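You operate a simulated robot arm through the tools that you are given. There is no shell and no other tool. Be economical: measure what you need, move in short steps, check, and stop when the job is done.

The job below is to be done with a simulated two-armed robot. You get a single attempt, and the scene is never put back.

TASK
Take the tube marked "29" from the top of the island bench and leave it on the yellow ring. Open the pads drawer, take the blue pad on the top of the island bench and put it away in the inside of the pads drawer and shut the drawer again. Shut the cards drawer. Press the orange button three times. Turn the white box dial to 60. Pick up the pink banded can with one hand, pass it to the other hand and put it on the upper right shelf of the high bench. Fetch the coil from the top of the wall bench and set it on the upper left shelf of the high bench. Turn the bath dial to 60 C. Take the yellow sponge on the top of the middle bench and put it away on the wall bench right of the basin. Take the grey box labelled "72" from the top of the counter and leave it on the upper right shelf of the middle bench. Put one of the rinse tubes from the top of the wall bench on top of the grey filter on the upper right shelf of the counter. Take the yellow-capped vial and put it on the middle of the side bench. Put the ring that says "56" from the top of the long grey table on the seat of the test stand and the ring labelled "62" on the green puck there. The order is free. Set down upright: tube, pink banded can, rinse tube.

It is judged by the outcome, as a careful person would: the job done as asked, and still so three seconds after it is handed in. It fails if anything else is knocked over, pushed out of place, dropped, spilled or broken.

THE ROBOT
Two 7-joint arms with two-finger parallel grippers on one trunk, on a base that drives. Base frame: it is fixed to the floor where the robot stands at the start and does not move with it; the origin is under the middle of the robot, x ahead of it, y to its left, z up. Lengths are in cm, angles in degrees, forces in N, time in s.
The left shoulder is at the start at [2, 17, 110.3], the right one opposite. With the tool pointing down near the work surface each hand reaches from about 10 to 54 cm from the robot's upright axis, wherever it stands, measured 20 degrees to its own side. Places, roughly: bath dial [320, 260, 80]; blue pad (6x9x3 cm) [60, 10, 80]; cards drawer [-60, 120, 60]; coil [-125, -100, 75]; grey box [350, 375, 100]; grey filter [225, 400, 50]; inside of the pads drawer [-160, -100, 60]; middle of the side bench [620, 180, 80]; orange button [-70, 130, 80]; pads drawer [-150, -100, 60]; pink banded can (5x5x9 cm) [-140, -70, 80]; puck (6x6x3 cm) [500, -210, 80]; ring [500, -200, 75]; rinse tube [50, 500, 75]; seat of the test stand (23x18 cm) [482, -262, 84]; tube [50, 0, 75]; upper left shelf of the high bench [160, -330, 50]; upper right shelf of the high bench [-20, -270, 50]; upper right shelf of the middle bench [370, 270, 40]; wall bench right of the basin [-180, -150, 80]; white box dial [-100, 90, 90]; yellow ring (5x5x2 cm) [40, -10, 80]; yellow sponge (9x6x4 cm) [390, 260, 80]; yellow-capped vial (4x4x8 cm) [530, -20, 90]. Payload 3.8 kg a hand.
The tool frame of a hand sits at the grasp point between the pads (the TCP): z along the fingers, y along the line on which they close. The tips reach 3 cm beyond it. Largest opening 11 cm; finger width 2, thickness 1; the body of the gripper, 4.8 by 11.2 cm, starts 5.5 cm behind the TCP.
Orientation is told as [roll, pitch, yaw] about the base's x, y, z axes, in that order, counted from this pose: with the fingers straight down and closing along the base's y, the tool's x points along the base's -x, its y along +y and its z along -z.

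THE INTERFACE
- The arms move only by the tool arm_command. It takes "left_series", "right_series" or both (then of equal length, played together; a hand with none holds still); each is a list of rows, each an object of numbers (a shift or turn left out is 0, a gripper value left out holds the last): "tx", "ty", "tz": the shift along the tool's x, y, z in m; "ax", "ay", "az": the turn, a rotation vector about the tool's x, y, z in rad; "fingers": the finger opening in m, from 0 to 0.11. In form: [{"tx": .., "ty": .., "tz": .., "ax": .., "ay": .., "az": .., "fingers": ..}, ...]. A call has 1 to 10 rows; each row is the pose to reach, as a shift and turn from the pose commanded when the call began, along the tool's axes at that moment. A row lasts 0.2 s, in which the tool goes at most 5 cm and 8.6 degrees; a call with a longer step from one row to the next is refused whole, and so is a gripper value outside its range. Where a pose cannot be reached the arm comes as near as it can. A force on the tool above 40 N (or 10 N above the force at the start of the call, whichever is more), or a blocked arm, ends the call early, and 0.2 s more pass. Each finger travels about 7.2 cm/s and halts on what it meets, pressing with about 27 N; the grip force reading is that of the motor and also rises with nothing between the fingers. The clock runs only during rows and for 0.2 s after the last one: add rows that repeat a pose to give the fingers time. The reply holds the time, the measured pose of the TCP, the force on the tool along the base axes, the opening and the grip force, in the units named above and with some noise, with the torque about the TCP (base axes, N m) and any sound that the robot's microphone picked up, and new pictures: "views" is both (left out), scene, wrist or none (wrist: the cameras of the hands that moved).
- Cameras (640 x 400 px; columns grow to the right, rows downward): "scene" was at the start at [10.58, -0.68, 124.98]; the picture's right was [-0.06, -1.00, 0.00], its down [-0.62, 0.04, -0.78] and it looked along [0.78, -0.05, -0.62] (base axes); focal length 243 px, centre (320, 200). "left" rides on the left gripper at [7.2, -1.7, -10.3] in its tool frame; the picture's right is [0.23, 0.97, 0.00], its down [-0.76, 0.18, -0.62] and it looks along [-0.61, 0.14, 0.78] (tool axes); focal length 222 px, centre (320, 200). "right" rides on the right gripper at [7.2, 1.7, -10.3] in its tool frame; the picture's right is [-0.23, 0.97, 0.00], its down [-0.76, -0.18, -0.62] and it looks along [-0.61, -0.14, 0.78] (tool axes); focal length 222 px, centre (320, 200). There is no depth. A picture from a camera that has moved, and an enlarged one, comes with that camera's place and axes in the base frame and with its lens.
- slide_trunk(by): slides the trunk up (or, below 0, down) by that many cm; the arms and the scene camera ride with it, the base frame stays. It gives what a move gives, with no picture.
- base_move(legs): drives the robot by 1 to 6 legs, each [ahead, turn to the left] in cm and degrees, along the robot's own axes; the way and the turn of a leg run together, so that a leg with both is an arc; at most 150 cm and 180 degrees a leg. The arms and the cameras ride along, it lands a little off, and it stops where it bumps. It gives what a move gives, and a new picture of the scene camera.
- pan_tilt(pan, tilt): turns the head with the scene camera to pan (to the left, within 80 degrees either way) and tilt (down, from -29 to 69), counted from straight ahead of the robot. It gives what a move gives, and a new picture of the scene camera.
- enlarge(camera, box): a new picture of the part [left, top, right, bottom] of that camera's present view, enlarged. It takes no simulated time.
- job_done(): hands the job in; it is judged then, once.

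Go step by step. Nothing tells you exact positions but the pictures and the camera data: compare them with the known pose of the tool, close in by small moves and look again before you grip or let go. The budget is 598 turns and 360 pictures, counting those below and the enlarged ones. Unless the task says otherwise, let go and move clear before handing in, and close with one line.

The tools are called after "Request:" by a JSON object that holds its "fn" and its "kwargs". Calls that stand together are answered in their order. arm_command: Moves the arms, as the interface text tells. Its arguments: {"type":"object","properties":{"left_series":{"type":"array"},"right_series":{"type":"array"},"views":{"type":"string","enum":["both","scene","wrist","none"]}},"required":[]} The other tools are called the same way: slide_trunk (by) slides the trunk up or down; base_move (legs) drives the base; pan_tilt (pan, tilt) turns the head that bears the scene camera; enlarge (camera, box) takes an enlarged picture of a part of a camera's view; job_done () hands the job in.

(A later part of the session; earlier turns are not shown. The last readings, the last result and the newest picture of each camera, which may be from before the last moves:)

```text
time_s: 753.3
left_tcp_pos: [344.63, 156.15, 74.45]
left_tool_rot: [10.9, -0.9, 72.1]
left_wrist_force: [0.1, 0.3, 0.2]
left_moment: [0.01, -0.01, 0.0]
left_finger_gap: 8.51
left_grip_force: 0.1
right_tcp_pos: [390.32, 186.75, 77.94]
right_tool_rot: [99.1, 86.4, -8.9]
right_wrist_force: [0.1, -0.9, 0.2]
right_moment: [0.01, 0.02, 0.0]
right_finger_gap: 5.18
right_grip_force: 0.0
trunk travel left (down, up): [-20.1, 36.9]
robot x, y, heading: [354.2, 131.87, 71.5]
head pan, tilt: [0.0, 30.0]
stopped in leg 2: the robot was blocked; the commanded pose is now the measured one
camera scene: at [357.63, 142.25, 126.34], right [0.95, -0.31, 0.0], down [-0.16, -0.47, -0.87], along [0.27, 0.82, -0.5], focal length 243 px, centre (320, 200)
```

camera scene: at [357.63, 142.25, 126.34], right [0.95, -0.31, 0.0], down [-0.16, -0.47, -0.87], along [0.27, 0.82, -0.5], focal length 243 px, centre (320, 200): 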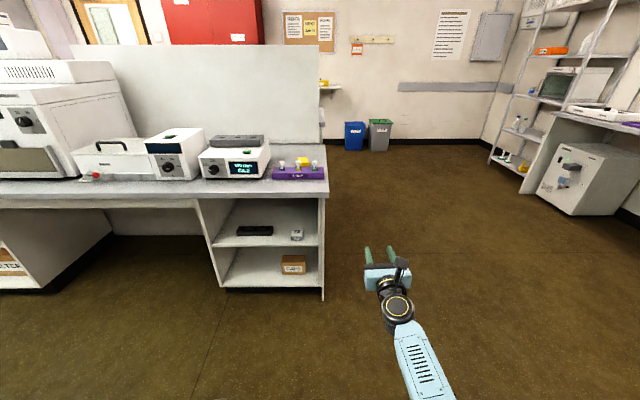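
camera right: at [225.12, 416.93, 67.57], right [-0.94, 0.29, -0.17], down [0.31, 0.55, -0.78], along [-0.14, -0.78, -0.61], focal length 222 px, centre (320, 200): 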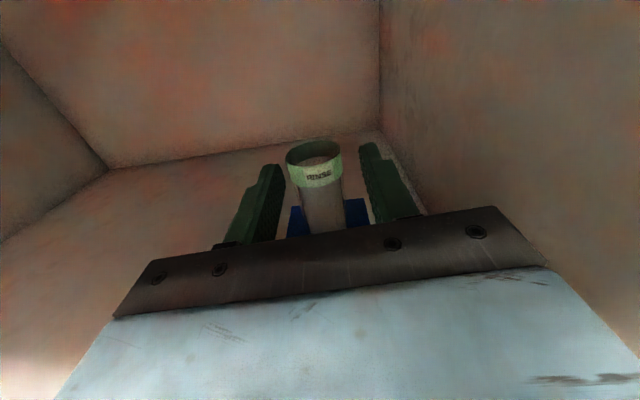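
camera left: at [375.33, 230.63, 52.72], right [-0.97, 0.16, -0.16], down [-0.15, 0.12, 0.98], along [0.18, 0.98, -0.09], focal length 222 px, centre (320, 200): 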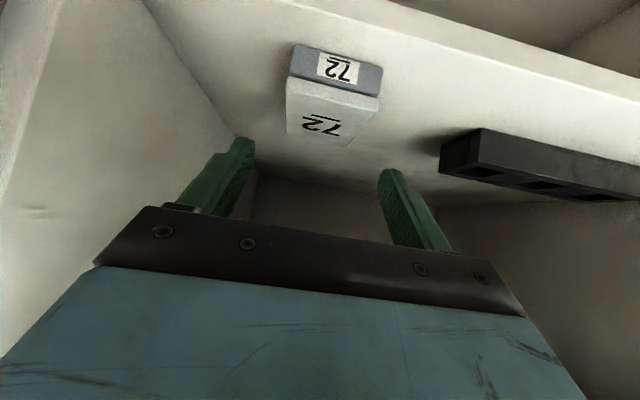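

Request:
{"fn": "arm_command", "kwargs": {"left_series": [{"tx": -0.04, "ax": 0.05}, {"tx": -0.08, "ax": 0.1}, {"tx": -0.12, "ax": 0.15}, {"tx": -0.16, "ax": 0.19}, {"tx": -0.2, "ax": 0.19}, {"tx": -0.22, "ax": 0.19, "tz": -0.04}, {"tx": -0.22, "ax": 0.19, "tz": -0.08}, {"tx": -0.22, "ax": 0.19, "tz": -0.12}, {"tx": -0.22, "ax": 0.19, "tz": -0.16}, {"tx": -0.22, "ax": 0.19, "tz": -0.2}], "views": "none"}}

Request:
{"fn": "arm_command", "kwargs": {"left_series": [{"tz": -0.04}, {"tz": -0.08}, {"tz": -0.1}], "views": "none"}}

```text
time_s: 755.7
left_tcp_pos: [354.11, 186.57, 80.78]
left_tool_rot: [2.7, -0.8, 74.5]
left_wrist_force: [-0.5, 0.1, -0.4]
left_moment: [0.0, -0.01, -0.01]
left_finger_gap: 8.49
left_grip_force: 0.1
left hand out of reach, approached as far as the arm can: row 1, 2, 3, 4, 5, 6, 7, 8, 9, 10
right_tcp_pos: [390.28, 186.86, 77.83]
right_tool_rot: [98.8, 86.3, -9.1]
right_wrist_force: [0.4, 0.4, -0.5]
right_moment: [0.03, 0.03, -0.03]
right_finger_gap: 5.18
right_grip_force: 0.2
trunk travel left (down, up): [-20.1, 36.9]
robot x, y, heading: [354.57, 132.26, 71.6]
head pan, tilt: [0.0, 30.0]
stopped in row 10 (left hand): the arm was blocked; the commanded pose is now the measured one
```

```text
time_s: 756.5
left_tcp_pos: [355.53, 190.56, 88.22]
left_tool_rot: [2.6, -0.8, 74.1]
left_wrist_force: [0.0, 1.2, -1.0]
left_moment: [0.02, 0.06, -0.01]
left_finger_gap: 8.5
left_grip_force: 0.0
left hand out of reach, approached as far as the arm can: row 1, 2, 3
right_tcp_pos: [390.39, 186.82, 77.9]
right_tool_rot: [98.9, 86.3, -8.9]
right_wrist_force: [0.0, -0.3, 0.0]
right_moment: [0.01, -0.02, 0.03]
right_finger_gap: 5.2
right_grip_force: 0.0
trunk travel left (down, up): [-20.1, 36.9]
robot x, y, heading: [354.21, 131.56, 71.7]
head pan, tilt: [0.0, 30.0]
```

Request:
{"fn": "arm_command", "kwargs": {"left_series": [{"tz": -0.04}, {"tz": -0.08}, {"tz": -0.12}, {"tz": -0.16}, {"tz": -0.18}, {"tz": -0.18, "tx": 0.03}, {"tz": -0.18, "tx": 0.06}, {"tz": -0.18, "tx": 0.1}], "views": "scene"}}

```text
time_s: 758.3
left_tcp_pos: [355.78, 193.92, 107.82]
left_tool_rot: [2.6, -0.7, 74.3]
left_wrist_force: [-0.7, -0.3, 0.0]
left_moment: [0.03, -0.02, -0.01]
left_finger_gap: 8.52
left_grip_force: 0.1
left hand out of reach, approached as far as the arm can: row 1, 2, 3, 4, 5, 6, 7, 8
right_tcp_pos: [390.36, 186.65, 77.97]
right_tool_rot: [99.6, 86.3, -8.2]
right_wrist_force: [-0.4, -0.9, -0.2]
right_moment: [-0.01, 0.01, 0.01]
right_finger_gap: 5.18
right_grip_force: 0.0
trunk travel left (down, up): [-20.1, 36.9]
robot x, y, heading: [354.15, 131.62, 71.6]
head pan, tilt: [0.0, 30.0]
camera scene: at [357.61, 142.19, 126.36], right [0.95, -0.31, 0.0], down [-0.16, -0.47, -0.87], along [0.27, 0.82, -0.5], focal length 243 px, centre (320, 200)
```

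scene: 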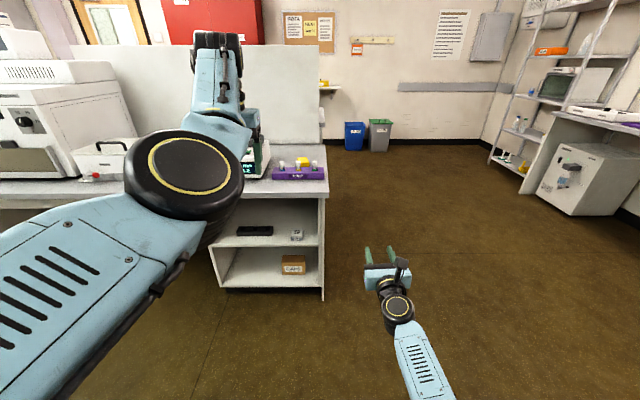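

Request:
{"fn": "arm_command", "kwargs": {"left_series": [{"ty": 0.04}, {"ty": 0.08}, {"ty": 0.12}, {"ty": 0.16}, {"ty": 0.2}, {"ty": 0.24}, {"ty": 0.28}, {"ty": 0.28}], "views": "none"}}

```text
time_s: 760.1
left_tcp_pos: [329.65, 201.42, 109.01]
left_tool_rot: [2.7, -0.7, 74.2]
left_wrist_force: [-1.1, 0.1, -0.2]
left_moment: [0.02, -0.06, -0.03]
left_finger_gap: 8.51
left_grip_force: 0.2
left hand out of reach, approached as far as the arm can: row 7, 8
right_tcp_pos: [390.5, 186.94, 77.88]
right_tool_rot: [98.5, 86.3, -9.4]
right_wrist_force: [-0.8, -0.1, 1.2]
right_moment: [0.03, -0.02, 0.01]
right_finger_gap: 5.19
right_grip_force: 0.1
trunk travel left (down, up): [-20.1, 36.9]
robot x, y, heading: [354.04, 131.69, 71.9]
head pan, tilt: [0.0, 30.0]
```

Request:
{"fn": "arm_command", "kwargs": {"left_series": [{"tx": 0.04}, {"tx": 0.08}, {"tx": 0.12}, {"tx": 0.16}, {"tx": 0.2}, {"tx": 0.22, "ty": -0.03}, {"tx": 0.22, "ty": -0.07}, {"tx": 0.22, "ty": -0.11}, {"tx": 0.22, "ty": -0.15}], "views": "none"}}

```text
time_s: 762.1
left_tcp_pos: [342.57, 198.35, 114.34]
left_tool_rot: [2.9, -0.6, 74.2]
left_wrist_force: [0.5, -0.2, 0.3]
left_moment: [0.0, 0.04, 0.01]
left_finger_gap: 8.49
left_grip_force: 0.1
left hand out of reach, approached as far as the arm can: row 1, 2, 3, 4, 5, 6, 7, 8, 9
right_tcp_pos: [390.5, 186.83, 77.89]
right_tool_rot: [98.5, 86.5, -9.4]
right_wrist_force: [-0.8, 0.3, -0.7]
right_moment: [-0.02, 0.01, -0.01]
right_finger_gap: 5.18
right_grip_force: 0.1
trunk travel left (down, up): [-20.1, 36.9]
robot x, y, heading: [354.23, 131.75, 71.7]
head pan, tilt: [0.0, 30.0]
```

The left arm is in an awkward elbow branch and won't fold in. I'll try swinging it wide to the left and back to unfold.

Request:
{"fn": "arm_command", "kwargs": {"left_series": [{"ty": 0.045}, {"ty": 0.09}, {"ty": 0.135}, {"ty": 0.18}, {"ty": 0.225}, {"ty": 0.27}, {"ty": 0.315}, {"ty": 0.36}, {"ty": 0.4}, {"ty": 0.4}], "views": "none"}}

```text
time_s: 764.3
left_tcp_pos: [309.29, 195.89, 112.84]
left_tool_rot: [2.7, -0.7, 74.3]
left_wrist_force: [-0.1, 0.1, 0.6]
left_moment: [0.01, 0.02, -0.02]
left_finger_gap: 8.49
left_grip_force: 0.1
left hand out of reach, approached as far as the arm can: row 1, 2, 3, 4, 5, 6, 7, 8, 9, 10
right_tcp_pos: [390.45, 186.76, 78.01]
right_tool_rot: [98.9, 86.4, -9.0]
right_wrist_force: [1.1, -0.9, 0.4]
right_moment: [-0.04, 0.01, 0.01]
right_finger_gap: 5.18
right_grip_force: 0.1
trunk travel left (down, up): [-20.1, 36.9]
robot x, y, heading: [354.61, 132.33, 72.1]
head pan, tilt: [0.0, 30.0]
```

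Request:
{"fn": "arm_command", "kwargs": {"left_series": [{"ty": -0.04, "tx": -0.02, "ay": -0.08}, {"ty": -0.08, "tx": -0.04, "ay": -0.16}, {"ty": -0.12, "tx": -0.06, "ay": -0.24}, {"ty": -0.16, "tx": -0.08, "ay": -0.32}, {"ty": -0.2, "tx": -0.1, "ay": -0.4}, {"ty": -0.24, "tx": -0.12, "ay": -0.48}, {"ty": -0.28, "tx": -0.14, "ay": -0.56}, {"ty": -0.32, "tx": -0.16, "ay": -0.64}, {"ty": -0.36, "tx": -0.18, "ay": -0.72}, {"ty": -0.4, "tx": -0.2, "ay": -0.785}], "views": "none"}}

```text
time_s: 766.5
left_tcp_pos: [355.49, 211.13, 112.83]
left_tool_rot: [3.8, -45.6, 71.7]
left_wrist_force: [-0.6, 0.4, 0.0]
left_moment: [0.05, 0.0, -0.01]
left_finger_gap: 8.49
left_grip_force: 0.0
left hand out of reach, approached as far as the arm can: row 1, 2, 3, 4, 5, 6, 7, 8, 9, 10
right_tcp_pos: [390.43, 186.72, 77.98]
right_tool_rot: [99.0, 86.4, -9.0]
right_wrist_force: [0.4, -0.5, 0.6]
right_moment: [-0.04, 0.02, -0.01]
right_finger_gap: 5.2
right_grip_force: 0.1
trunk travel left (down, up): [-20.1, 36.9]
robot x, y, heading: [354.4, 131.76, 71.8]
head pan, tilt: [0.0, 30.0]
```

Request:
{"fn": "arm_command", "kwargs": {"left_series": [{"tx": 0.02, "tz": 0.03, "ty": -0.02}, {"tx": 0.04, "tz": 0.06, "ty": -0.04}, {"tx": 0.06, "tz": 0.09, "ty": -0.06}, {"tx": 0.08, "tz": 0.12, "ty": -0.09}, {"tx": 0.1, "tz": 0.15, "ty": -0.12}, {"tx": 0.113, "tz": 0.17, "ty": -0.16}, {"tx": 0.14, "tz": 0.2, "ty": -0.16}, {"tx": 0.17, "tz": 0.23, "ty": -0.16}, {"tx": 0.2, "tz": 0.26, "ty": -0.16}, {"tx": 0.23, "tz": 0.29, "ty": -0.16}], "views": "none"}}

```text
time_s: 768.7
left_tcp_pos: [365.5, 206.2, 80.42]
left_tool_rot: [3.8, -45.8, 71.5]
left_wrist_force: [-0.1, 0.5, -0.5]
left_moment: [0.0, 0.0, 0.01]
left_finger_gap: 8.47
left_grip_force: 0.0
left hand out of reach, approached as far as the arm can: row 3, 4, 5, 6, 7, 8, 9, 10
right_tcp_pos: [390.35, 186.74, 78.09]
right_tool_rot: [99.1, 86.2, -8.8]
right_wrist_force: [0.0, 0.7, 0.3]
right_moment: [-0.02, 0.03, -0.02]
right_finger_gap: 5.2
right_grip_force: 0.1
trunk travel left (down, up): [-20.1, 36.9]
robot x, y, heading: [354.23, 131.97, 71.9]
head pan, tilt: [0.0, 30.0]
```

Request:
{"fn": "arm_command", "kwargs": {"left_series": [{"tx": -0.04, "tz": 0.02}, {"tx": -0.08, "tz": 0.045}, {"tx": -0.12, "tz": 0.07}, {"tx": -0.16, "tz": 0.095}, {"tx": -0.2, "tz": 0.12}, {"tx": -0.24, "tz": 0.145}, {"tx": -0.28, "tz": 0.165}, {"tx": -0.27, "tz": 0.15}, {"tx": -0.255, "tz": 0.13}, {"tx": -0.24, "tz": 0.11}], "views": "none"}}

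```text
time_s: 770.9
left_tcp_pos: [363.17, 209.73, 89.92]
left_tool_rot: [3.7, -45.5, 71.7]
left_wrist_force: [1.1, -0.6, -0.3]
left_moment: [-0.01, 0.02, -0.01]
left_finger_gap: 8.52
left_grip_force: 0.0
left hand out of reach, approached as far as the arm can: row 1, 2, 3, 4, 5, 6, 7, 8, 9, 10
right_tcp_pos: [390.36, 186.79, 77.96]
right_tool_rot: [98.7, 86.4, -9.2]
right_wrist_force: [0.4, 0.8, 0.3]
right_moment: [0.01, 0.0, 0.02]
right_finger_gap: 5.21
right_grip_force: 0.1
trunk travel left (down, up): [-20.1, 36.9]
robot x, y, heading: [354.39, 132.05, 71.8]
head pan, tilt: [0.0, 30.0]
```

Request:
{"fn": "arm_command", "kwargs": {"left_series": [{"tx": -0.03, "tz": -0.03}, {"tx": -0.06, "tz": -0.06}, {"tx": -0.09, "tz": -0.09}, {"tx": -0.12, "tz": -0.12}, {"tx": -0.15, "tz": -0.15}, {"tx": -0.18, "tz": -0.18}, {"tx": -0.21, "tz": -0.21}, {"tx": -0.24, "tz": -0.24}, {"tx": -0.22, "tz": -0.27}, {"tx": -0.2, "tz": -0.3}], "views": "none"}}

```text
time_s: 773.1
left_tcp_pos: [362.58, 201.08, 125.73]
left_tool_rot: [3.7, -45.6, 71.7]
left_wrist_force: [-0.9, -0.5, 1.1]
left_moment: [0.01, -0.02, -0.02]
left_finger_gap: 8.48
left_grip_force: 0.0
left hand out of reach, approached as far as the arm can: row 1, 2, 3, 5, 6, 7, 8, 9
right_tcp_pos: [390.38, 186.79, 77.92]
right_tool_rot: [98.6, 86.4, -9.3]
right_wrist_force: [-0.2, 0.6, -0.3]
right_moment: [-0.02, -0.01, 0.02]
right_finger_gap: 5.23
right_grip_force: 0.2
trunk travel left (down, up): [-20.1, 36.9]
robot x, y, heading: [354.29, 131.87, 71.7]
head pan, tilt: [0.0, 30.0]
```

Progress: now the commanded pose is within reach. I'll step inward gradually.

Request:
{"fn": "arm_command", "kwargs": {"left_series": [{"tx": 0.014, "tz": -0.014}, {"tx": 0.028, "tz": -0.028}, {"tx": 0.042, "tz": -0.042}, {"tx": 0.056, "tz": -0.056}, {"tx": 0.07, "tz": -0.07}, {"tx": 0.085, "tz": -0.085}, {"tx": 0.1, "tz": -0.1}, {"tx": 0.115, "tz": -0.115}, {"tx": 0.13, "tz": -0.13}, {"tx": 0.145, "tz": -0.145}], "views": "none"}}

```text
time_s: 775.3
left_tcp_pos: [359.52, 190.78, 125.41]
left_tool_rot: [3.8, -45.6, 71.5]
left_wrist_force: [-0.5, 0.1, -1.0]
left_moment: [0.02, -0.03, 0.0]
left_finger_gap: 8.52
left_grip_force: 0.0
left hand out of reach, approached as far as the arm can: row 6, 7, 8, 9, 10
right_tcp_pos: [390.35, 186.78, 78.02]
right_tool_rot: [99.0, 86.3, -8.9]
right_wrist_force: [-0.3, -0.3, 1.2]
right_moment: [0.0, -0.01, -0.04]
right_finger_gap: 5.2
right_grip_force: 0.0
trunk travel left (down, up): [-20.1, 36.9]
robot x, y, heading: [354.65, 131.81, 71.9]
head pan, tilt: [0.0, 30.0]
```

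Request:
{"fn": "arm_command", "kwargs": {"left_series": [{"tx": -0.03, "tz": 0.03, "ay": 0.12}, {"tx": -0.03, "tz": 0.04, "ay": 0.24}, {"tx": -0.03, "tz": 0.05, "ay": 0.36}, {"tx": -0.03, "tz": 0.06, "ay": 0.48}, {"tx": -0.03, "tz": 0.07, "ay": 0.6}, {"tx": -0.03, "tz": 0.08, "ay": 0.72}, {"tx": -0.03, "tz": 0.08, "ay": 0.795}], "views": "none"}}

```text
time_s: 776.9
left_tcp_pos: [358.04, 191.76, 118.82]
left_tool_rot: [2.6, -3.8, 74.1]
left_wrist_force: [-1.1, 0.0, 0.3]
left_moment: [0.01, -0.05, -0.01]
left_finger_gap: 8.5
left_grip_force: 0.0
left hand out of reach, approached as far as the arm can: row 3, 4, 5, 6, 7
right_tcp_pos: [390.24, 186.82, 78.05]
right_tool_rot: [99.4, 86.3, -8.4]
right_wrist_force: [-0.9, 0.7, -0.3]
right_moment: [0.0, -0.02, -0.06]
right_finger_gap: 5.17
right_grip_force: 0.1
trunk travel left (down, up): [-20.1, 36.9]
robot x, y, heading: [354.32, 131.58, 72.0]
head pan, tilt: [0.0, 30.0]
```

I'll take the known route out of this branch: pitch to level, roll to camera-right, then fold down as before.

Request:
{"fn": "arm_command", "kwargs": {"left_series": [{"ay": -0.14}, {"ay": -0.28}, {"ay": -0.42, "tz": 0.02}, {"ay": -0.56, "tz": 0.04}, {"ay": -0.7, "tz": 0.06}, {"ay": -0.84, "tz": 0.08}, {"ay": -0.98, "tz": 0.1}, {"ay": -1.12, "tz": 0.12}, {"ay": -1.26, "tz": 0.12}, {"ay": -1.4, "tz": 0.12}], "views": "none"}}

Request:
{"fn": "arm_command", "kwargs": {"left_series": [{"az": -0.145}, {"az": -0.29}, {"az": -0.435}, {"az": -0.58}, {"az": -0.725}, {"az": -0.87}, {"az": -1.015}, {"az": -1.16}, {"az": -1.305}, {"az": -1.45}], "views": "none"}}

```text
time_s: 779.1
left_tcp_pos: [371.42, 211.16, 106.13]
left_tool_rot: [25.4, -83.5, 49.0]
left_wrist_force: [0.3, -1.0, 0.6]
left_moment: [-0.03, 0.02, -0.04]
left_finger_gap: 8.49
left_grip_force: 0.1
left hand out of reach, approached as far as the arm can: row 1, 2, 3, 4, 5, 6, 7, 8, 9, 10
right_tcp_pos: [390.34, 186.86, 78.02]
right_tool_rot: [98.4, 86.2, -9.4]
right_wrist_force: [-0.5, 0.4, -0.6]
right_moment: [-0.04, -0.02, -0.03]
right_finger_gap: 5.2
right_grip_force: 0.0
trunk travel left (down, up): [-20.1, 36.9]
robot x, y, heading: [353.95, 131.64, 71.9]
head pan, tilt: [0.0, 30.0]
```

```text
time_s: 781.3
left_tcp_pos: [371.64, 211.18, 106.23]
left_tool_rot: [-84.0, -9.4, 163.6]
left_wrist_force: [-0.6, -1.0, -0.2]
left_moment: [0.01, 0.0, -0.01]
left_finger_gap: 8.48
left_grip_force: 0.1
left hand out of reach, approached as far as the arm can: row 1, 2, 3, 4, 5, 6, 7, 8, 9, 10
right_tcp_pos: [390.43, 186.77, 77.93]
right_tool_rot: [99.0, 86.4, -8.9]
right_wrist_force: [0.3, -0.9, 0.7]
right_moment: [0.0, 0.02, 0.04]
right_finger_gap: 5.2
right_grip_force: 0.1
trunk travel left (down, up): [-20.1, 36.9]
robot x, y, heading: [354.4, 131.79, 71.5]
head pan, tilt: [0.0, 30.0]
```

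Request:
{"fn": "arm_command", "kwargs": {"left_series": [{"ty": -0.04}, {"ty": -0.08}, {"ty": -0.12}, {"ty": -0.16}, {"ty": -0.2}, {"ty": -0.24}, {"ty": -0.24, "tz": 0.04}, {"ty": -0.24, "tz": 0.08}, {"ty": -0.24, "tz": 0.12}, {"ty": -0.24, "tz": 0.16}], "views": "none"}}

```text
time_s: 783.5
left_tcp_pos: [370.34, 209.78, 124.35]
left_tool_rot: [-84.0, -9.5, 163.6]
left_wrist_force: [-0.1, 0.5, 0.7]
left_moment: [-0.03, -0.02, 0.0]
left_finger_gap: 8.5
left_grip_force: 0.1
left hand out of reach, approached as far as the arm can: row 1, 2, 3, 4, 5, 6, 7, 8, 9, 10
right_tcp_pos: [390.43, 186.69, 78.0]
right_tool_rot: [99.1, 86.3, -8.8]
right_wrist_force: [-0.3, -0.3, -0.2]
right_moment: [-0.01, 0.03, -0.03]
right_finger_gap: 5.21
right_grip_force: 0.1
trunk travel left (down, up): [-20.1, 36.9]
robot x, y, heading: [354.3, 131.79, 71.6]
head pan, tilt: [0.0, 30.0]
```

Request:
{"fn": "arm_command", "kwargs": {"left_series": [{"tx": -0.02, "ty": 0.03, "tz": -0.02}, {"tx": -0.04, "ty": 0.06, "tz": -0.05}, {"tx": -0.06, "ty": 0.09, "tz": -0.08}, {"tx": -0.08, "ty": 0.12, "tz": -0.11}, {"tx": -0.1, "ty": 0.15, "tz": -0.14}, {"tx": -0.12, "ty": 0.18, "tz": -0.17}, {"tx": -0.14, "ty": 0.21, "tz": -0.2}, {"tx": -0.16, "ty": 0.24, "tz": -0.23}, {"tx": -0.18, "ty": 0.27, "tz": -0.26}, {"tx": -0.2, "ty": 0.28, "tz": -0.28}], "views": "scene"}}

```text
time_s: 785.7
left_tcp_pos: [338.62, 186.75, 102.81]
left_tool_rot: [-84.0, -9.5, 163.5]
left_wrist_force: [0.0, -0.4, -0.6]
left_moment: [0.01, -0.05, -0.01]
left_finger_gap: 8.49
left_grip_force: 0.0
left hand out of reach, approached as far as the arm can: row 1
right_tcp_pos: [390.39, 186.88, 77.95]
right_tool_rot: [99.1, 86.3, -8.9]
right_wrist_force: [0.3, 0.9, -0.4]
right_moment: [0.02, 0.0, -0.01]
right_finger_gap: 5.19
right_grip_force: 0.1
trunk travel left (down, up): [-20.1, 36.9]
robot x, y, heading: [354.37, 131.78, 71.8]
head pan, tilt: [0.0, 30.0]
camera scene: at [357.63, 142.25, 126.35], right [0.95, -0.31, 0.0], down [-0.16, -0.47, -0.87], along [0.27, 0.82, -0.5], focal length 243 px, centre (320, 200)
```

scene: 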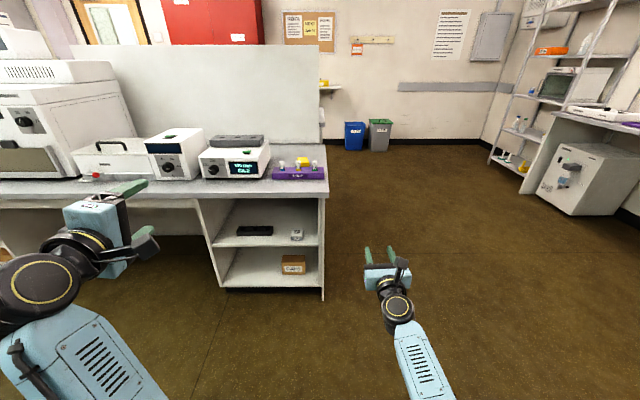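

The arm folded properly again. Now bring the left hand to tool-down as before.

Request:
{"fn": "arm_command", "kwargs": {"left_series": [{"ax": -0.0806, "ay": 0.0806, "az": 0.0806}, {"ax": -0.1612, "ay": 0.1612, "az": 0.1612, "tz": -0.01}, {"ax": -0.2418, "ay": 0.2418, "az": 0.2418, "tz": -0.02}, {"ax": -0.3224, "ay": 0.3224, "az": 0.3224, "tz": -0.04}, {"ax": -0.403, "ay": 0.403, "az": 0.403, "tz": -0.06}, {"ax": -0.4836, "ay": 0.4836, "az": 0.4836, "tz": -0.08}, {"ax": -0.5642, "ay": 0.5642, "az": 0.5642, "tz": -0.1}, {"ax": -0.6448, "ay": 0.6448, "az": 0.6448, "tz": -0.1}, {"ax": -0.7254, "ay": 0.7254, "az": 0.7254, "tz": -0.1}, {"ax": -0.806, "ay": 0.806, "az": 0.806, "tz": -0.1}], "views": "none"}}

Request:
{"fn": "arm_command", "kwargs": {"left_series": [{"ax": -0.0806, "ay": 0.0806, "az": 0.0806}, {"ax": -0.1612, "ay": 0.1612, "az": 0.1612}, {"ax": -0.2418, "ay": 0.2418, "az": 0.2418}, {"ax": -0.3224, "ay": 0.3224, "az": 0.3224}, {"ax": -0.403, "ay": 0.403, "az": 0.403}], "views": "none"}}

```text
time_s: 787.9
left_tcp_pos: [336.12, 177.0, 103.92]
left_tool_rot: [-16.4, -15.9, 98.7]
left_wrist_force: [0.4, -0.5, 0.0]
left_moment: [0.04, -0.01, -0.02]
left_finger_gap: 8.49
left_grip_force: 0.1
right_tcp_pos: [390.34, 186.81, 77.97]
right_tool_rot: [99.0, 86.3, -8.9]
right_wrist_force: [1.0, -0.9, -0.4]
right_moment: [0.01, -0.01, 0.01]
right_finger_gap: 5.19
right_grip_force: 0.1
trunk travel left (down, up): [-20.1, 36.9]
robot x, y, heading: [354.34, 131.46, 71.9]
head pan, tilt: [0.0, 30.0]
```

```text
time_s: 789.1
left_tcp_pos: [336.06, 177.02, 103.89]
left_tool_rot: [9.7, 5.9, 74.6]
left_wrist_force: [0.0, -0.2, 0.1]
left_moment: [0.01, 0.02, 0.02]
left_finger_gap: 8.51
left_grip_force: 0.1
right_tcp_pos: [390.36, 186.79, 77.86]
right_tool_rot: [98.9, 86.3, -8.9]
right_wrist_force: [0.3, 0.8, 0.0]
right_moment: [0.02, 0.0, 0.03]
right_finger_gap: 5.2
right_grip_force: 0.1
trunk travel left (down, up): [-20.1, 36.9]
robot x, y, heading: [354.14, 131.91, 71.5]
head pan, tilt: [0.0, 30.0]
```

Now a small correction of the left hand, then drive west and south to the cards drawer area.

Request:
{"fn": "arm_command", "kwargs": {"left_series": [{"ax": 0.085, "ay": -0.05, "az": 0.026, "ty": -0.04}, {"ax": 0.169, "ay": -0.103, "az": 0.052, "ty": -0.08}, {"ax": 0.169, "ay": -0.103, "az": 0.052, "ty": -0.1, "tx": 0.03}], "views": "none"}}

Request:
{"fn": "base_move", "kwargs": {"legs": [[30, 0], [0, 90], [150, 0], [140, 0], [0, 90], [150, 0]]}}

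```text
time_s: 789.9
left_tcp_pos: [344.76, 171.29, 102.4]
left_tool_rot: [-0.3, 0.3, 71.2]
left_wrist_force: [-0.3, 0.5, -0.2]
left_moment: [0.02, 0.03, 0.01]
left_finger_gap: 8.5
left_grip_force: 0.1
right_tcp_pos: [390.47, 186.84, 77.98]
right_tool_rot: [99.1, 86.4, -8.8]
right_wrist_force: [0.5, 0.5, 0.1]
right_moment: [0.01, 0.0, 0.0]
right_finger_gap: 5.19
right_grip_force: 0.1
trunk travel left (down, up): [-20.1, 36.9]
robot x, y, heading: [354.47, 131.91, 72.1]
head pan, tilt: [0.0, 30.0]
```

```text
time_s: 811.2
left_tcp_pos: [63.08, 226.5, 102.51]
left_tool_rot: [-0.3, 0.2, -163.6]
left_wrist_force: [1.0, -0.1, -0.3]
left_moment: [0.05, 0.02, 0.04]
left_finger_gap: 8.5
left_grip_force: 0.1
right_tcp_pos: [23.66, 256.53, 77.79]
right_tool_rot: [100.5, 86.3, 115.5]
right_wrist_force: [-0.3, 4.8, -0.4]
right_moment: [-0.06, 0.0, 0.08]
right_finger_gap: 4.92
right_grip_force: 0.1
trunk travel left (down, up): [-20.1, 36.9]
robot x, y, heading: [89.82, 256.97, -163.2]
head pan, tilt: [0.0, 30.0]
stopped in leg 5: the force on the tool passed its limit at 93 N (the readings are from after the stop); the commanded pose is now the measured one
camera scene: at [79.2, 253.6, 126.34], right [-0.29, 0.96, 0.0], down [0.48, 0.14, -0.87], along [-0.83, -0.25, -0.5], focal length 243 px, centre (320, 200)
```

scene: 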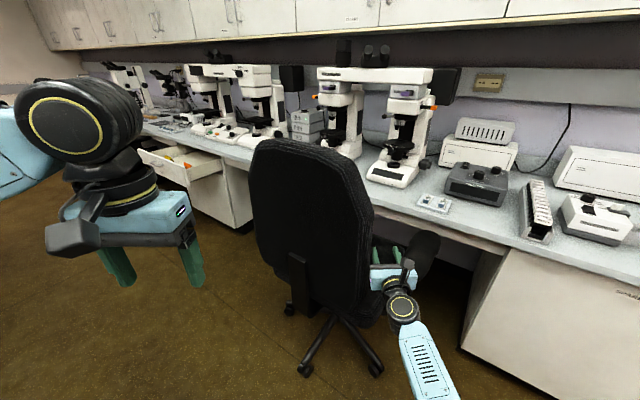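

The right hand touched the chair while turning. I'll turn back right, go further north to turn with clearance, then come south along the corridor.

Request:
{"fn": "base_move", "kwargs": {"legs": [[0, -125], [60, 0], [0, 180], [150, 0], [68, 0]]}}

```text
time_s: 831.6
left_tcp_pos: [103.34, 189.48, 102.51]
left_tool_rot: [0.4, 1.2, -105.2]
left_wrist_force: [6.1, 9.4, 1.8]
left_moment: [-0.92, 0.61, 0.05]
left_finger_gap: 8.48
left_grip_force: 0.0
right_tcp_pos: [57.26, 169.28, 77.96]
right_tool_rot: [100.8, 86.3, 176.0]
right_wrist_force: [0.1, -0.4, -0.5]
right_moment: [0.0, -0.01, -0.01]
right_finger_gap: 5.22
right_grip_force: 0.2
trunk travel left (down, up): [-20.1, 36.9]
robot x, y, heading: [89.98, 226.41, -102.8]
head pan, tilt: [0.0, 30.0]
stopped in leg 4: the force on the tool passed its limit at 158 N (the readings are from after the stop); the commanded pose is now the measured one
camera scene: at [87.36, 215.94, 126.36], right [-0.97, 0.23, 0.0], down [0.11, 0.49, -0.87], along [-0.2, -0.84, -0.5], focal length 243 px, centre (320, 200)
```

scene: 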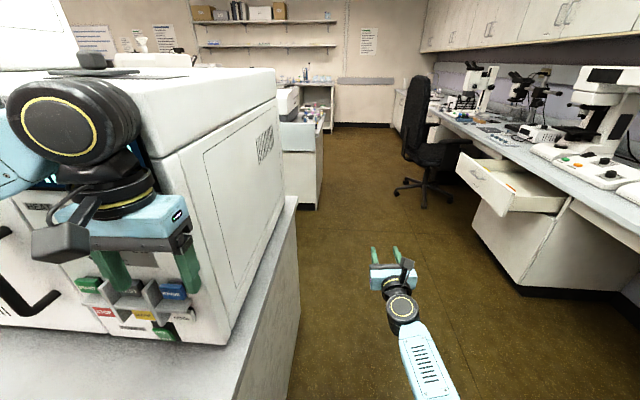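

The left hand touched the analyzer on the left island. I'll back off, tuck the left hand closer, and steer further west, away from it.

Request:
{"fn": "base_move", "kwargs": {"legs": [[-14, 0]]}}

Request:
{"fn": "arm_command", "kwargs": {"left_series": [{"ty": -0.04, "tx": 0.01}, {"ty": -0.08, "tx": 0.03}, {"ty": -0.11, "tx": 0.05}], "views": "none"}}

Request:
{"fn": "enlarge", "kwargs": {"camera": "scene", "box": [0, 50, 320, 350]}}

```text
time_s: 832.9
left_tcp_pos: [106.24, 202.65, 102.38]
left_tool_rot: [0.3, 1.2, -105.2]
left_wrist_force: [0.8, 0.3, 0.2]
left_moment: [-0.02, -0.03, -0.03]
left_finger_gap: 8.51
left_grip_force: 0.0
right_tcp_pos: [60.19, 182.7, 77.87]
right_tool_rot: [100.5, 86.3, 175.6]
right_wrist_force: [-0.3, 0.9, 0.0]
right_moment: [0.02, 0.02, -0.06]
right_finger_gap: 5.18
right_grip_force: 0.0
trunk travel left (down, up): [-20.1, 36.9]
robot x, y, heading: [93.01, 240.21, -103.5]
head pan, tilt: [0.0, 30.0]
camera scene: at [90.39, 229.27, 126.35], right [-0.97, 0.23, 0.0], down [0.11, 0.49, -0.87], along [-0.2, -0.84, -0.5], focal length 243 px, centre (320, 200)
```

scene: 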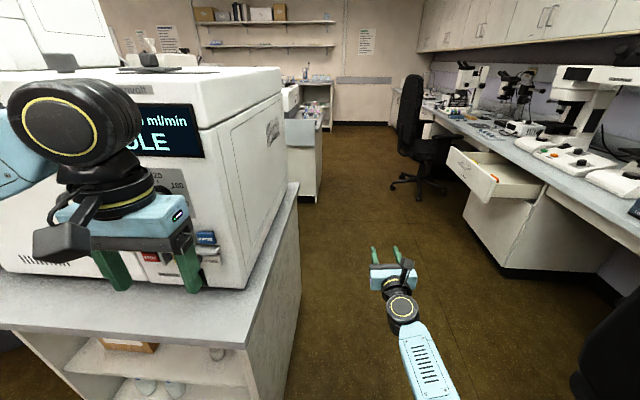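

```text
time_s: 833.7
left_tcp_pos: [96.76, 210.28, 102.62]
left_tool_rot: [0.3, 1.2, -105.2]
left_wrist_force: [0.3, 0.0, 0.3]
left_moment: [-0.01, -0.01, -0.01]
left_finger_gap: 8.48
left_grip_force: 0.1
right_tcp_pos: [60.24, 182.68, 77.84]
right_tool_rot: [99.9, 86.3, 175.1]
right_wrist_force: [0.5, 0.7, 0.5]
right_moment: [0.01, 0.01, 0.03]
right_finger_gap: 5.19
right_grip_force: 0.0
trunk travel left (down, up): [-20.1, 36.9]
robot x, y, heading: [93.31, 240.67, -103.4]
head pan, tilt: [0.0, 30.0]
```

```text
1.33 times, centred on (160, 200) of scene
camera zoom: at [90.33, 229.22, 126.35], right [-0.97, 0.23, 0.0], down [0.11, 0.49, -0.87], along [-0.2, -0.84, -0.5], focal length 325 px, centre (533, 200)
```

zoom: 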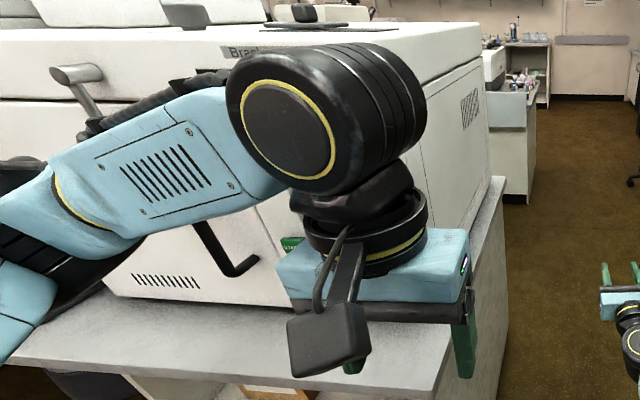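

The analyzer still reads IDLE and is unmoved. Now drive: slightly west, south, and turn to face the wall bench in front of the open drawer.

Request:
{"fn": "base_move", "kwargs": {"legs": [[0, -22], [33, 0], [0, 17], [117, 0], [0, -90]]}}

```text
time_s: 836.0
left_tcp_pos: [82.24, 207.26, 102.51]
left_tool_rot: [0.7, 1.6, -126.6]
left_wrist_force: [-0.3, 0.3, -0.9]
left_moment: [0.0, -0.01, 0.0]
left_finger_gap: 8.5
left_grip_force: 0.0
right_tcp_pos: [37.89, 194.98, 78.46]
right_tool_rot: [110.9, 86.4, 164.2]
right_wrist_force: [0.1, 0.0, 0.5]
right_moment: [0.01, 0.03, -0.05]
right_finger_gap: 5.2
right_grip_force: 0.1
trunk travel left (down, up): [-20.1, 36.9]
robot x, y, heading: [89.47, 235.55, -124.8]
head pan, tilt: [0.0, 30.0]
stopped in leg 2: the robot was blocked; the commanded pose is now the measured one
camera scene: at [83.37, 227.43, 126.48], right [-0.82, 0.57, 0.0], down [0.28, 0.4, -0.87], along [-0.49, -0.72, -0.49], focal length 243 px, centre (320, 200)
```

scene: 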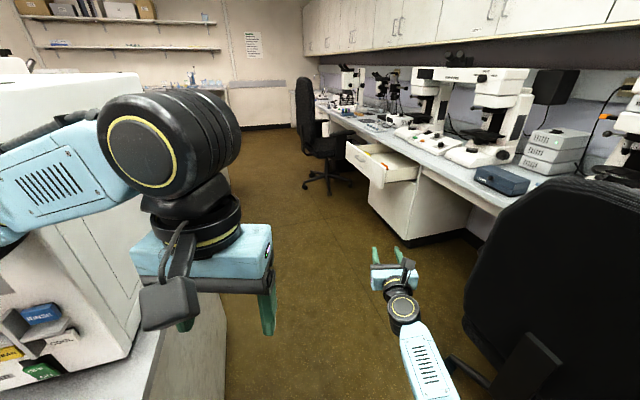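

The raised elbows are the widest part. I'll raise the trunk fully so the arms clear the analyzer and the chair, then continue.

Request:
{"fn": "slide_trunk", "kwargs": {"by": 36}}

Request:
{"fn": "base_move", "kwargs": {"legs": [[-4, 0], [0, -8], [36, 0], [0, 25], [110, 0], [0, -90]]}}

```text
time_s: 839.5
left_tcp_pos: [82.09, 206.2, 137.94]
left_tool_rot: [0.6, 2.3, -126.7]
left_wrist_force: [0.8, -0.7, -0.4]
left_moment: [-0.02, 0.02, -0.01]
left_finger_gap: 8.49
left_grip_force: 0.0
right_tcp_pos: [37.71, 194.02, 113.82]
right_tool_rot: [100.4, 86.3, 153.6]
right_wrist_force: [0.1, 0.9, -0.5]
right_moment: [0.04, -0.02, 0.01]
right_finger_gap: 5.18
right_grip_force: 0.0
trunk travel left (down, up): [-56.1, 0.9]
robot x, y, heading: [89.49, 235.22, -124.8]
head pan, tilt: [0.0, 30.0]
```

```text
time_s: 853.2
left_tcp_pos: [4.08, 105.85, 138.02]
left_tool_rot: [0.5, 2.3, 161.0]
left_wrist_force: [-0.1, -0.2, 0.3]
left_moment: [-0.02, 0.0, 0.0]
left_finger_gap: 8.49
left_grip_force: 0.1
right_tcp_pos: [-20.71, 144.34, 113.74]
right_tool_rot: [100.6, 86.3, 81.5]
right_wrist_force: [0.2, 0.2, 1.1]
right_moment: [-0.01, 0.02, -0.02]
right_finger_gap: 5.22
right_grip_force: 0.0
trunk travel left (down, up): [-56.1, 0.9]
robot x, y, heading: [34.56, 107.55, 162.8]
head pan, tilt: [0.0, 30.0]
camera scene: at [23.53, 110.7, 162.34], right [0.3, 0.96, 0.0], down [0.48, -0.15, -0.87], along [-0.83, 0.26, -0.5], focal length 243 px, centre (320, 200)
```

scene: 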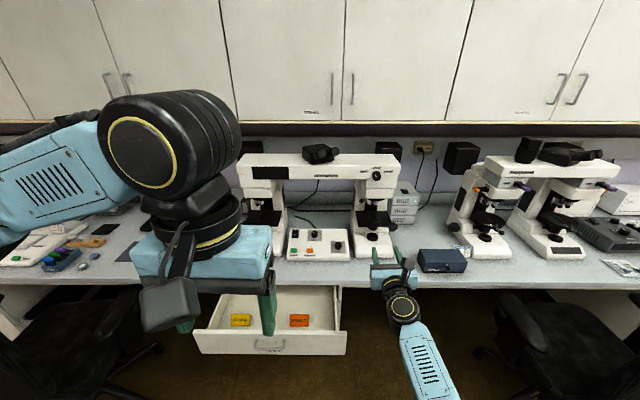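

Passed. The open drawer and the button box are right in front. Let me zoom to identify things.

Request:
{"fn": "enlarge", "kwargs": {"camera": "scene", "box": [180, 220, 420, 370]}}

```text
2.67 times, centred on (300, 295) of scene
camera zoom: at [23.53, 110.7, 162.34], right [0.3, 0.96, 0.0], down [0.48, -0.15, -0.87], along [-0.83, 0.26, -0.5], focal length 649 px, centre (373, -53)
```

zoom: 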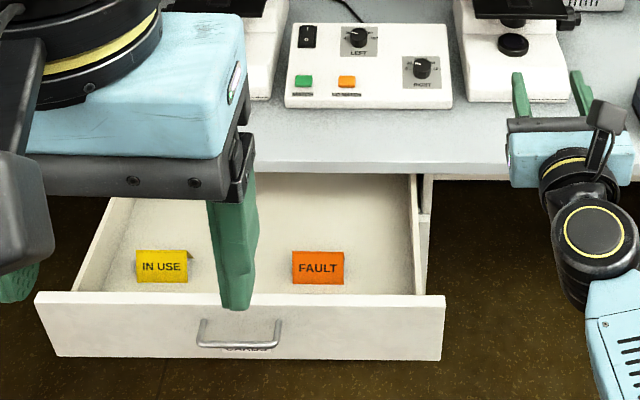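

This is the CARDS drawer (IN USE / FAULT cards inside), and the button box with the orange button stands above it. I'll shift left 35 cm so the right hand faces the drawer, then lower the trunk.

Request:
{"fn": "base_move", "kwargs": {"legs": [[-8, 0], [0, 90], [34, 0], [0, -90]]}}

Request:
{"fn": "slide_trunk", "kwargs": {"by": -47.5}}

Request:
{"fn": "arm_command", "kwargs": {"right_series": [{"fingers": 0.03}, {"fingers": 0.01}, {"fingers": 0.0}], "views": "scene"}}

```text
time_s: 863.8
left_tcp_pos: [2.55, 70.56, 137.92]
left_tool_rot: [0.5, 2.3, 161.8]
left_wrist_force: [-0.4, 0.2, 0.2]
left_moment: [0.01, 0.0, -0.01]
left_finger_gap: 8.49
left_grip_force: 0.0
right_tcp_pos: [-22.86, 108.83, 113.77]
right_tool_rot: [100.7, 86.3, 82.3]
right_wrist_force: [-0.3, 0.3, -0.1]
right_moment: [0.0, -0.01, 0.0]
right_finger_gap: 5.2
right_grip_force: 0.1
trunk travel left (down, up): [-56.1, 0.9]
robot x, y, heading: [32.79, 72.41, 163.7]
head pan, tilt: [0.0, 30.0]
camera scene: at [21.78, 75.64, 162.34], right [0.28, 0.96, 0.0], down [0.48, -0.14, -0.87], along [-0.83, 0.25, -0.5], focal length 243 px, centre (320, 200)
```

scene: 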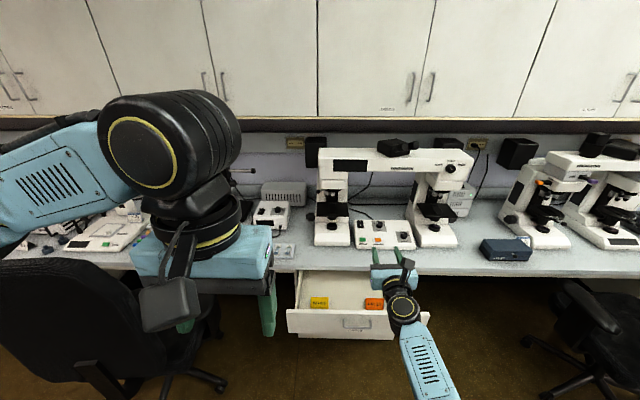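

```text
refused: -47.5 is not a number from -40 to 40
```

```text
time_s: 864.6
left_tcp_pos: [2.48, 70.56, 138.01]
left_tool_rot: [0.5, 2.4, 161.6]
left_wrist_force: [0.4, 0.2, 0.3]
left_moment: [-0.02, 0.01, 0.0]
left_finger_gap: 8.48
left_grip_force: 0.1
right_tcp_pos: [-22.89, 108.77, 113.97]
right_tool_rot: [100.8, 86.3, 82.4]
right_wrist_force: [-0.4, 0.7, -0.1]
right_moment: [-0.02, 0.01, 0.01]
right_finger_gap: 0.0
right_grip_force: 27.0
trunk travel left (down, up): [-56.1, 0.9]
robot x, y, heading: [32.66, 72.8, 163.4]
head pan, tilt: [0.0, 30.0]
camera scene: at [21.77, 75.62, 162.34], right [0.28, 0.96, 0.0], down [0.48, -0.14, -0.87], along [-0.83, 0.25, -0.5], focal length 243 px, centre (320, 200)
```

scene: 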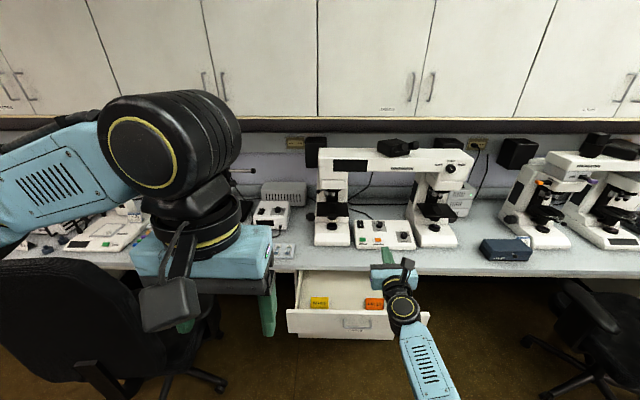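

Drawer centre aligns with the right hand. I'll lower the trunk and push the drawer by driving forward.

Request:
{"fn": "slide_trunk", "kwargs": {"by": -40}}

Request:
{"fn": "slide_trunk", "kwargs": {"by": -8}}

Request:
{"fn": "base_move", "kwargs": {"legs": [[28, 0]]}}

```text
time_s: 868.4
left_tcp_pos: [2.39, 70.46, 97.88]
left_tool_rot: [0.4, 2.4, 161.7]
left_wrist_force: [-0.5, 0.1, 0.5]
left_moment: [-0.03, -0.02, 0.02]
left_finger_gap: 8.51
left_grip_force: 0.0
right_tcp_pos: [-23.0, 108.84, 73.94]
right_tool_rot: [101.0, 86.3, 82.5]
right_wrist_force: [0.2, -0.4, -0.7]
right_moment: [0.0, -0.04, 0.01]
right_finger_gap: 0.01
right_grip_force: 27.3
trunk travel left (down, up): [-16.1, 40.9]
robot x, y, heading: [32.58, 72.55, 163.3]
head pan, tilt: [0.0, 30.0]
```

```text
time_s: 869.6
left_tcp_pos: [2.45, 70.56, 90.11]
left_tool_rot: [0.4, 2.4, 161.7]
left_wrist_force: [-0.3, -0.2, 0.9]
left_moment: [-0.06, 0.01, -0.04]
left_finger_gap: 8.51
left_grip_force: 0.1
right_tcp_pos: [-22.83, 108.78, 65.85]
right_tool_rot: [100.8, 86.3, 82.6]
right_wrist_force: [-1.0, 0.2, -0.3]
right_moment: [-0.01, -0.02, 0.0]
right_finger_gap: 0.0
right_grip_force: 27.1
trunk travel left (down, up): [-8.1, 48.9]
robot x, y, heading: [32.32, 72.67, 163.5]
head pan, tilt: [0.0, 30.0]
```

```text
time_s: 871.6
left_tcp_pos: [-24.36, 78.3, 90.0]
left_tool_rot: [0.5, 2.4, 161.8]
left_wrist_force: [-1.0, 0.4, 0.4]
left_moment: [-0.01, -0.02, -0.02]
left_finger_gap: 8.49
left_grip_force: 0.1
right_tcp_pos: [-49.86, 116.67, 65.73]
right_tool_rot: [99.2, 86.3, 81.0]
right_wrist_force: [1.9, -0.2, -5.9]
right_moment: [-0.06, -0.09, -0.03]
right_finger_gap: 0.0
right_grip_force: 27.4
trunk travel left (down, up): [-8.1, 48.9]
robot x, y, heading: [6.04, 80.37, 163.4]
head pan, tilt: [0.0, 30.0]
camera scene: at [-5.08, 83.54, 114.34], right [0.28, 0.96, 0.0], down [0.48, -0.14, -0.87], along [-0.83, 0.24, -0.5], focal length 243 px, centre (320, 200)
```

scene: 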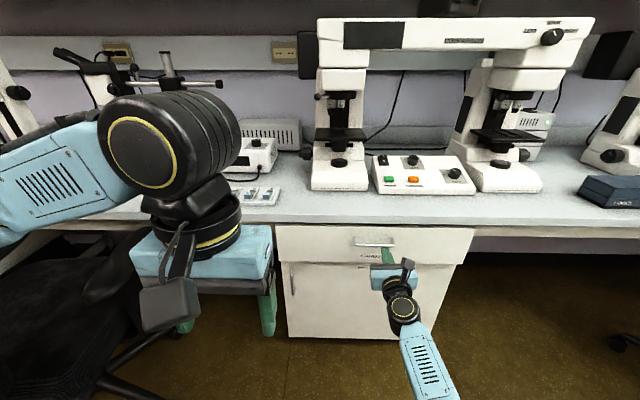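

Nearly shut. I'll push the last bit with the arm in small steps.

Request:
{"fn": "arm_command", "kwargs": {"right_series": [{"tz": 0.005}, {"tz": 0.01}, {"tz": 0.015}, {"tz": 0.02}, {"tz": 0.025}, {"tz": 0.03}, {"tz": 0.035}, {"tz": 0.04}], "views": "none"}}

```text
time_s: 873.4
left_tcp_pos: [-24.37, 78.39, 89.89]
left_tool_rot: [0.5, 2.3, 161.8]
left_wrist_force: [0.4, 0.6, 0.2]
left_moment: [-0.02, 0.01, 0.01]
left_finger_gap: 8.52
left_grip_force: 0.0
right_tcp_pos: [-53.6, 117.85, 65.78]
right_tool_rot: [98.1, 86.5, 80.0]
right_wrist_force: [-1.6, 2.6, -6.8]
right_moment: [0.0, -0.07, 0.01]
right_finger_gap: 0.0
right_grip_force: 26.9
trunk travel left (down, up): [-8.1, 48.9]
robot x, y, heading: [6.14, 80.79, 163.6]
head pan, tilt: [0.0, 30.0]
```

Request:
{"fn": "arm_command", "kwargs": {"right_series": [{"tz": 0.004}, {"tz": 0.008}, {"tz": 0.012}, {"tz": 0.016}, {"tz": 0.02}, {"tz": 0.024}, {"tz": 0.028}], "views": "none"}}

Request:
{"fn": "enlarge", "kwargs": {"camera": "scene", "box": [200, 120, 500, 290]}}

```text
time_s: 874.5
left_tcp_pos: [-24.11, 78.31, 89.96]
left_tool_rot: [0.5, 2.2, 161.8]
left_wrist_force: [0.4, -0.1, 0.0]
left_moment: [-0.04, 0.02, -0.01]
left_finger_gap: 8.49
left_grip_force: 0.1
right_tcp_pos: [-54.81, 118.24, 65.61]
right_tool_rot: [96.6, 86.5, 78.4]
right_wrist_force: [16.1, -3.9, 6.2]
right_moment: [-0.01, 0.06, 0.0]
right_finger_gap: 0.0
right_grip_force: 26.6
trunk travel left (down, up): [-8.1, 48.9]
robot x, y, heading: [5.79, 80.54, 163.2]
head pan, tilt: [0.0, 30.0]
stopped in row 5 (right hand): the force on the tool passed its limit at 47 N (the readings are from after the stop); the commanded pose is now the measured one
```

```text
2.13 times, centred on (350, 205) of scene
camera zoom: at [-4.8, 83.44, 114.38], right [0.28, 0.96, 0.0], down [0.48, -0.14, -0.87], along [-0.83, 0.25, -0.5], focal length 519 px, centre (256, 189)
```

zoom: 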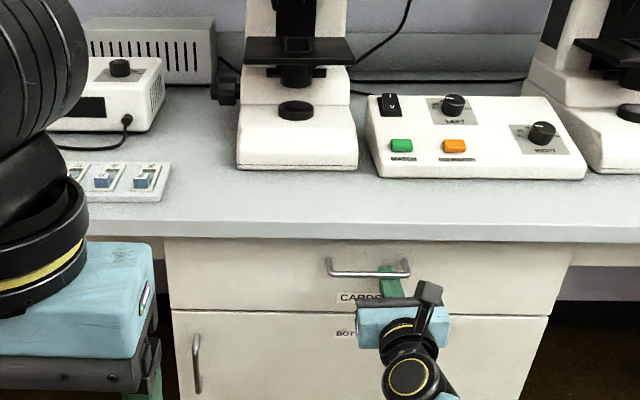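

The CARDS drawer is shut flush. Next the orange button: I'll raise the trunk, back off and shift right 41 cm, then fold the right hand to tool-down.

Request:
{"fn": "base_move", "kwargs": {"legs": [[-25, 0]]}}

Request:
{"fn": "slide_trunk", "kwargs": {"by": 34}}

Request:
{"fn": "arm_command", "kwargs": {"right_series": [{"az": -0.14}, {"az": -0.28}, {"az": -0.42}, {"az": -0.56}, {"az": -0.7}, {"az": -0.84}, {"az": -0.98}, {"az": -1.12}, {"az": -1.26}, {"az": -1.4}], "views": "none"}}

Request:
{"fn": "arm_command", "kwargs": {"right_series": [{"az": -0.1}, {"az": -0.171, "tz": -0.02}, {"az": -0.171, "tz": -0.05}, {"az": -0.171, "tz": -0.08}, {"az": -0.171, "tz": -0.12}], "views": "none"}}

```text
time_s: 876.3
left_tcp_pos: [-0.4, 71.24, 90.05]
left_tool_rot: [0.4, 2.3, 161.9]
left_wrist_force: [0.3, -1.1, -0.5]
left_moment: [-0.01, -0.03, 0.0]
left_finger_gap: 8.5
left_grip_force: 0.0
right_tcp_pos: [-31.09, 111.11, 65.46]
right_tool_rot: [94.0, 86.4, 75.9]
right_wrist_force: [0.0, -0.7, -0.5]
right_moment: [0.03, 0.02, -0.02]
right_finger_gap: 0.03
right_grip_force: 26.8
trunk travel left (down, up): [-8.1, 48.9]
robot x, y, heading: [29.52, 73.67, 163.7]
head pan, tilt: [0.0, 30.0]
camera scene: at [18.96, 76.45, 114.35], right [0.28, 0.96, 0.0], down [0.48, -0.14, -0.87], along [-0.83, 0.24, -0.5], focal length 243 px, centre (320, 200)
```

scene: 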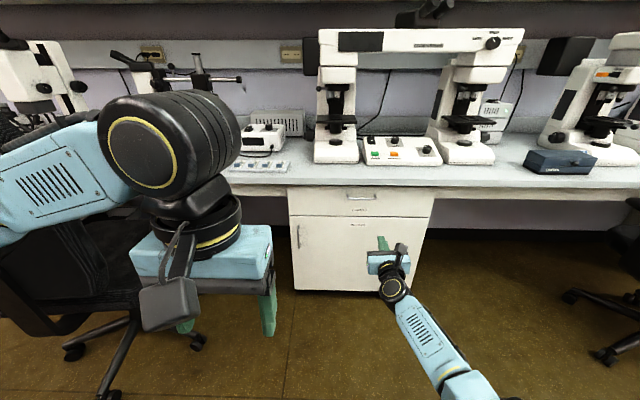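

```text
time_s: 879.6
left_tcp_pos: [-0.34, 71.35, 123.87]
left_tool_rot: [0.4, 2.3, 162.0]
left_wrist_force: [0.4, 0.2, 0.5]
left_moment: [0.03, 0.02, -0.02]
left_finger_gap: 8.5
left_grip_force: 0.0
right_tcp_pos: [-31.08, 111.08, 99.38]
right_tool_rot: [93.5, 86.4, 75.6]
right_wrist_force: [-1.3, 0.6, 0.5]
right_moment: [-0.01, -0.03, -0.05]
right_finger_gap: 0.0
right_grip_force: 27.2
trunk travel left (down, up): [-42.1, 14.9]
robot x, y, heading: [29.95, 73.15, 164.0]
head pan, tilt: [0.0, 30.0]
```

```text
time_s: 881.8
left_tcp_pos: [-0.42, 71.3, 123.94]
left_tool_rot: [0.4, 2.3, 161.9]
left_wrist_force: [0.5, 0.0, 0.1]
left_moment: [0.02, 0.0, 0.02]
left_finger_gap: 8.48
left_grip_force: 0.1
right_tcp_pos: [-31.02, 111.14, 99.5]
right_tool_rot: [90.2, 6.1, 72.1]
right_wrist_force: [-0.1, -0.5, -0.4]
right_moment: [0.03, -0.02, 0.01]
right_finger_gap: 0.01
right_grip_force: 27.0
trunk travel left (down, up): [-42.1, 14.9]
robot x, y, heading: [29.94, 73.33, 163.5]
head pan, tilt: [0.0, 30.0]
```

```text
time_s: 883.0
left_tcp_pos: [-0.22, 71.24, 123.94]
left_tool_rot: [0.4, 2.2, 161.9]
left_wrist_force: [0.5, 0.1, -0.9]
left_moment: [-0.01, 0.03, 0.01]
left_finger_gap: 8.47
left_grip_force: 0.2
right_tcp_pos: [-19.49, 107.5, 99.68]
right_tool_rot: [90.3, -3.7, 72.0]
right_wrist_force: [0.6, -0.8, 0.7]
right_moment: [0.0, 0.01, -0.01]
right_finger_gap: 0.01
right_grip_force: 27.5
trunk travel left (down, up): [-42.1, 14.9]
robot x, y, heading: [29.82, 73.23, 163.9]
head pan, tilt: [0.0, 30.0]
```

Request:
{"fn": "arm_command", "kwargs": {"right_series": [{"ax": 0.0806, "ay": 0.0806, "az": -0.0806, "ty": 0.01}, {"ax": 0.1612, "ay": 0.1612, "az": -0.1612, "ty": 0.03}, {"ax": 0.2418, "ay": 0.2418, "az": -0.2418, "ty": 0.05}, {"ax": 0.3224, "ay": 0.3224, "az": -0.3224, "ty": 0.07}, {"ax": 0.403, "ay": 0.403, "az": -0.403, "ty": 0.09}, {"ax": 0.4836, "ay": 0.4836, "az": -0.4836, "ty": 0.11, "tz": -0.02}, {"ax": 0.5642, "ay": 0.5642, "az": -0.5642, "ty": 0.13, "tz": -0.04}, {"ax": 0.6448, "ay": 0.6448, "az": -0.6448, "ty": 0.15, "tz": -0.06}, {"ax": 0.7254, "ay": 0.7254, "az": -0.7254, "ty": 0.17, "tz": -0.08}, {"ax": 0.806, "ay": 0.806, "az": -0.806, "ty": 0.19, "tz": -0.08}], "views": "none"}}

Request:
{"fn": "arm_command", "kwargs": {"right_series": [{"ax": 0.0806, "ay": 0.0806, "az": -0.0806}, {"ax": 0.1612, "ay": 0.1612, "az": -0.1612}, {"ax": 0.2418, "ay": 0.2418, "az": -0.2418}, {"ax": 0.3224, "ay": 0.3224, "az": -0.3224}, {"ax": 0.403, "ay": 0.403, "az": -0.403}], "views": "none"}}

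```text
time_s: 885.2
left_tcp_pos: [-0.51, 71.26, 124.09]
left_tool_rot: [0.5, 2.3, 161.9]
left_wrist_force: [0.3, -0.2, 0.1]
left_moment: [0.01, -0.02, 0.03]
left_finger_gap: 8.47
left_grip_force: 0.1
right_tcp_pos: [-12.39, 103.95, 118.29]
right_tool_rot: [24.7, -18.7, 135.0]
right_wrist_force: [-0.2, -0.3, -0.7]
right_moment: [0.02, -0.02, 0.03]
right_finger_gap: 0.01
right_grip_force: 26.5
trunk travel left (down, up): [-42.1, 14.9]
robot x, y, heading: [29.65, 73.51, 163.4]
head pan, tilt: [0.0, 30.0]
```

```text
time_s: 886.4
left_tcp_pos: [-0.44, 71.13, 124.02]
left_tool_rot: [0.5, 2.3, 161.9]
left_wrist_force: [-0.6, 0.4, -0.3]
left_moment: [-0.02, 0.03, 0.01]
left_finger_gap: 8.5
left_grip_force: 0.0
right_tcp_pos: [-12.34, 103.72, 118.34]
right_tool_rot: [-3.8, -0.1, 161.9]
right_wrist_force: [0.0, 0.0, 0.2]
right_moment: [-0.03, 0.01, 0.01]
right_finger_gap: 0.0
right_grip_force: 26.7
trunk travel left (down, up): [-42.1, 14.9]
robot x, y, heading: [29.83, 73.42, 163.8]
head pan, tilt: [0.0, 30.0]
```

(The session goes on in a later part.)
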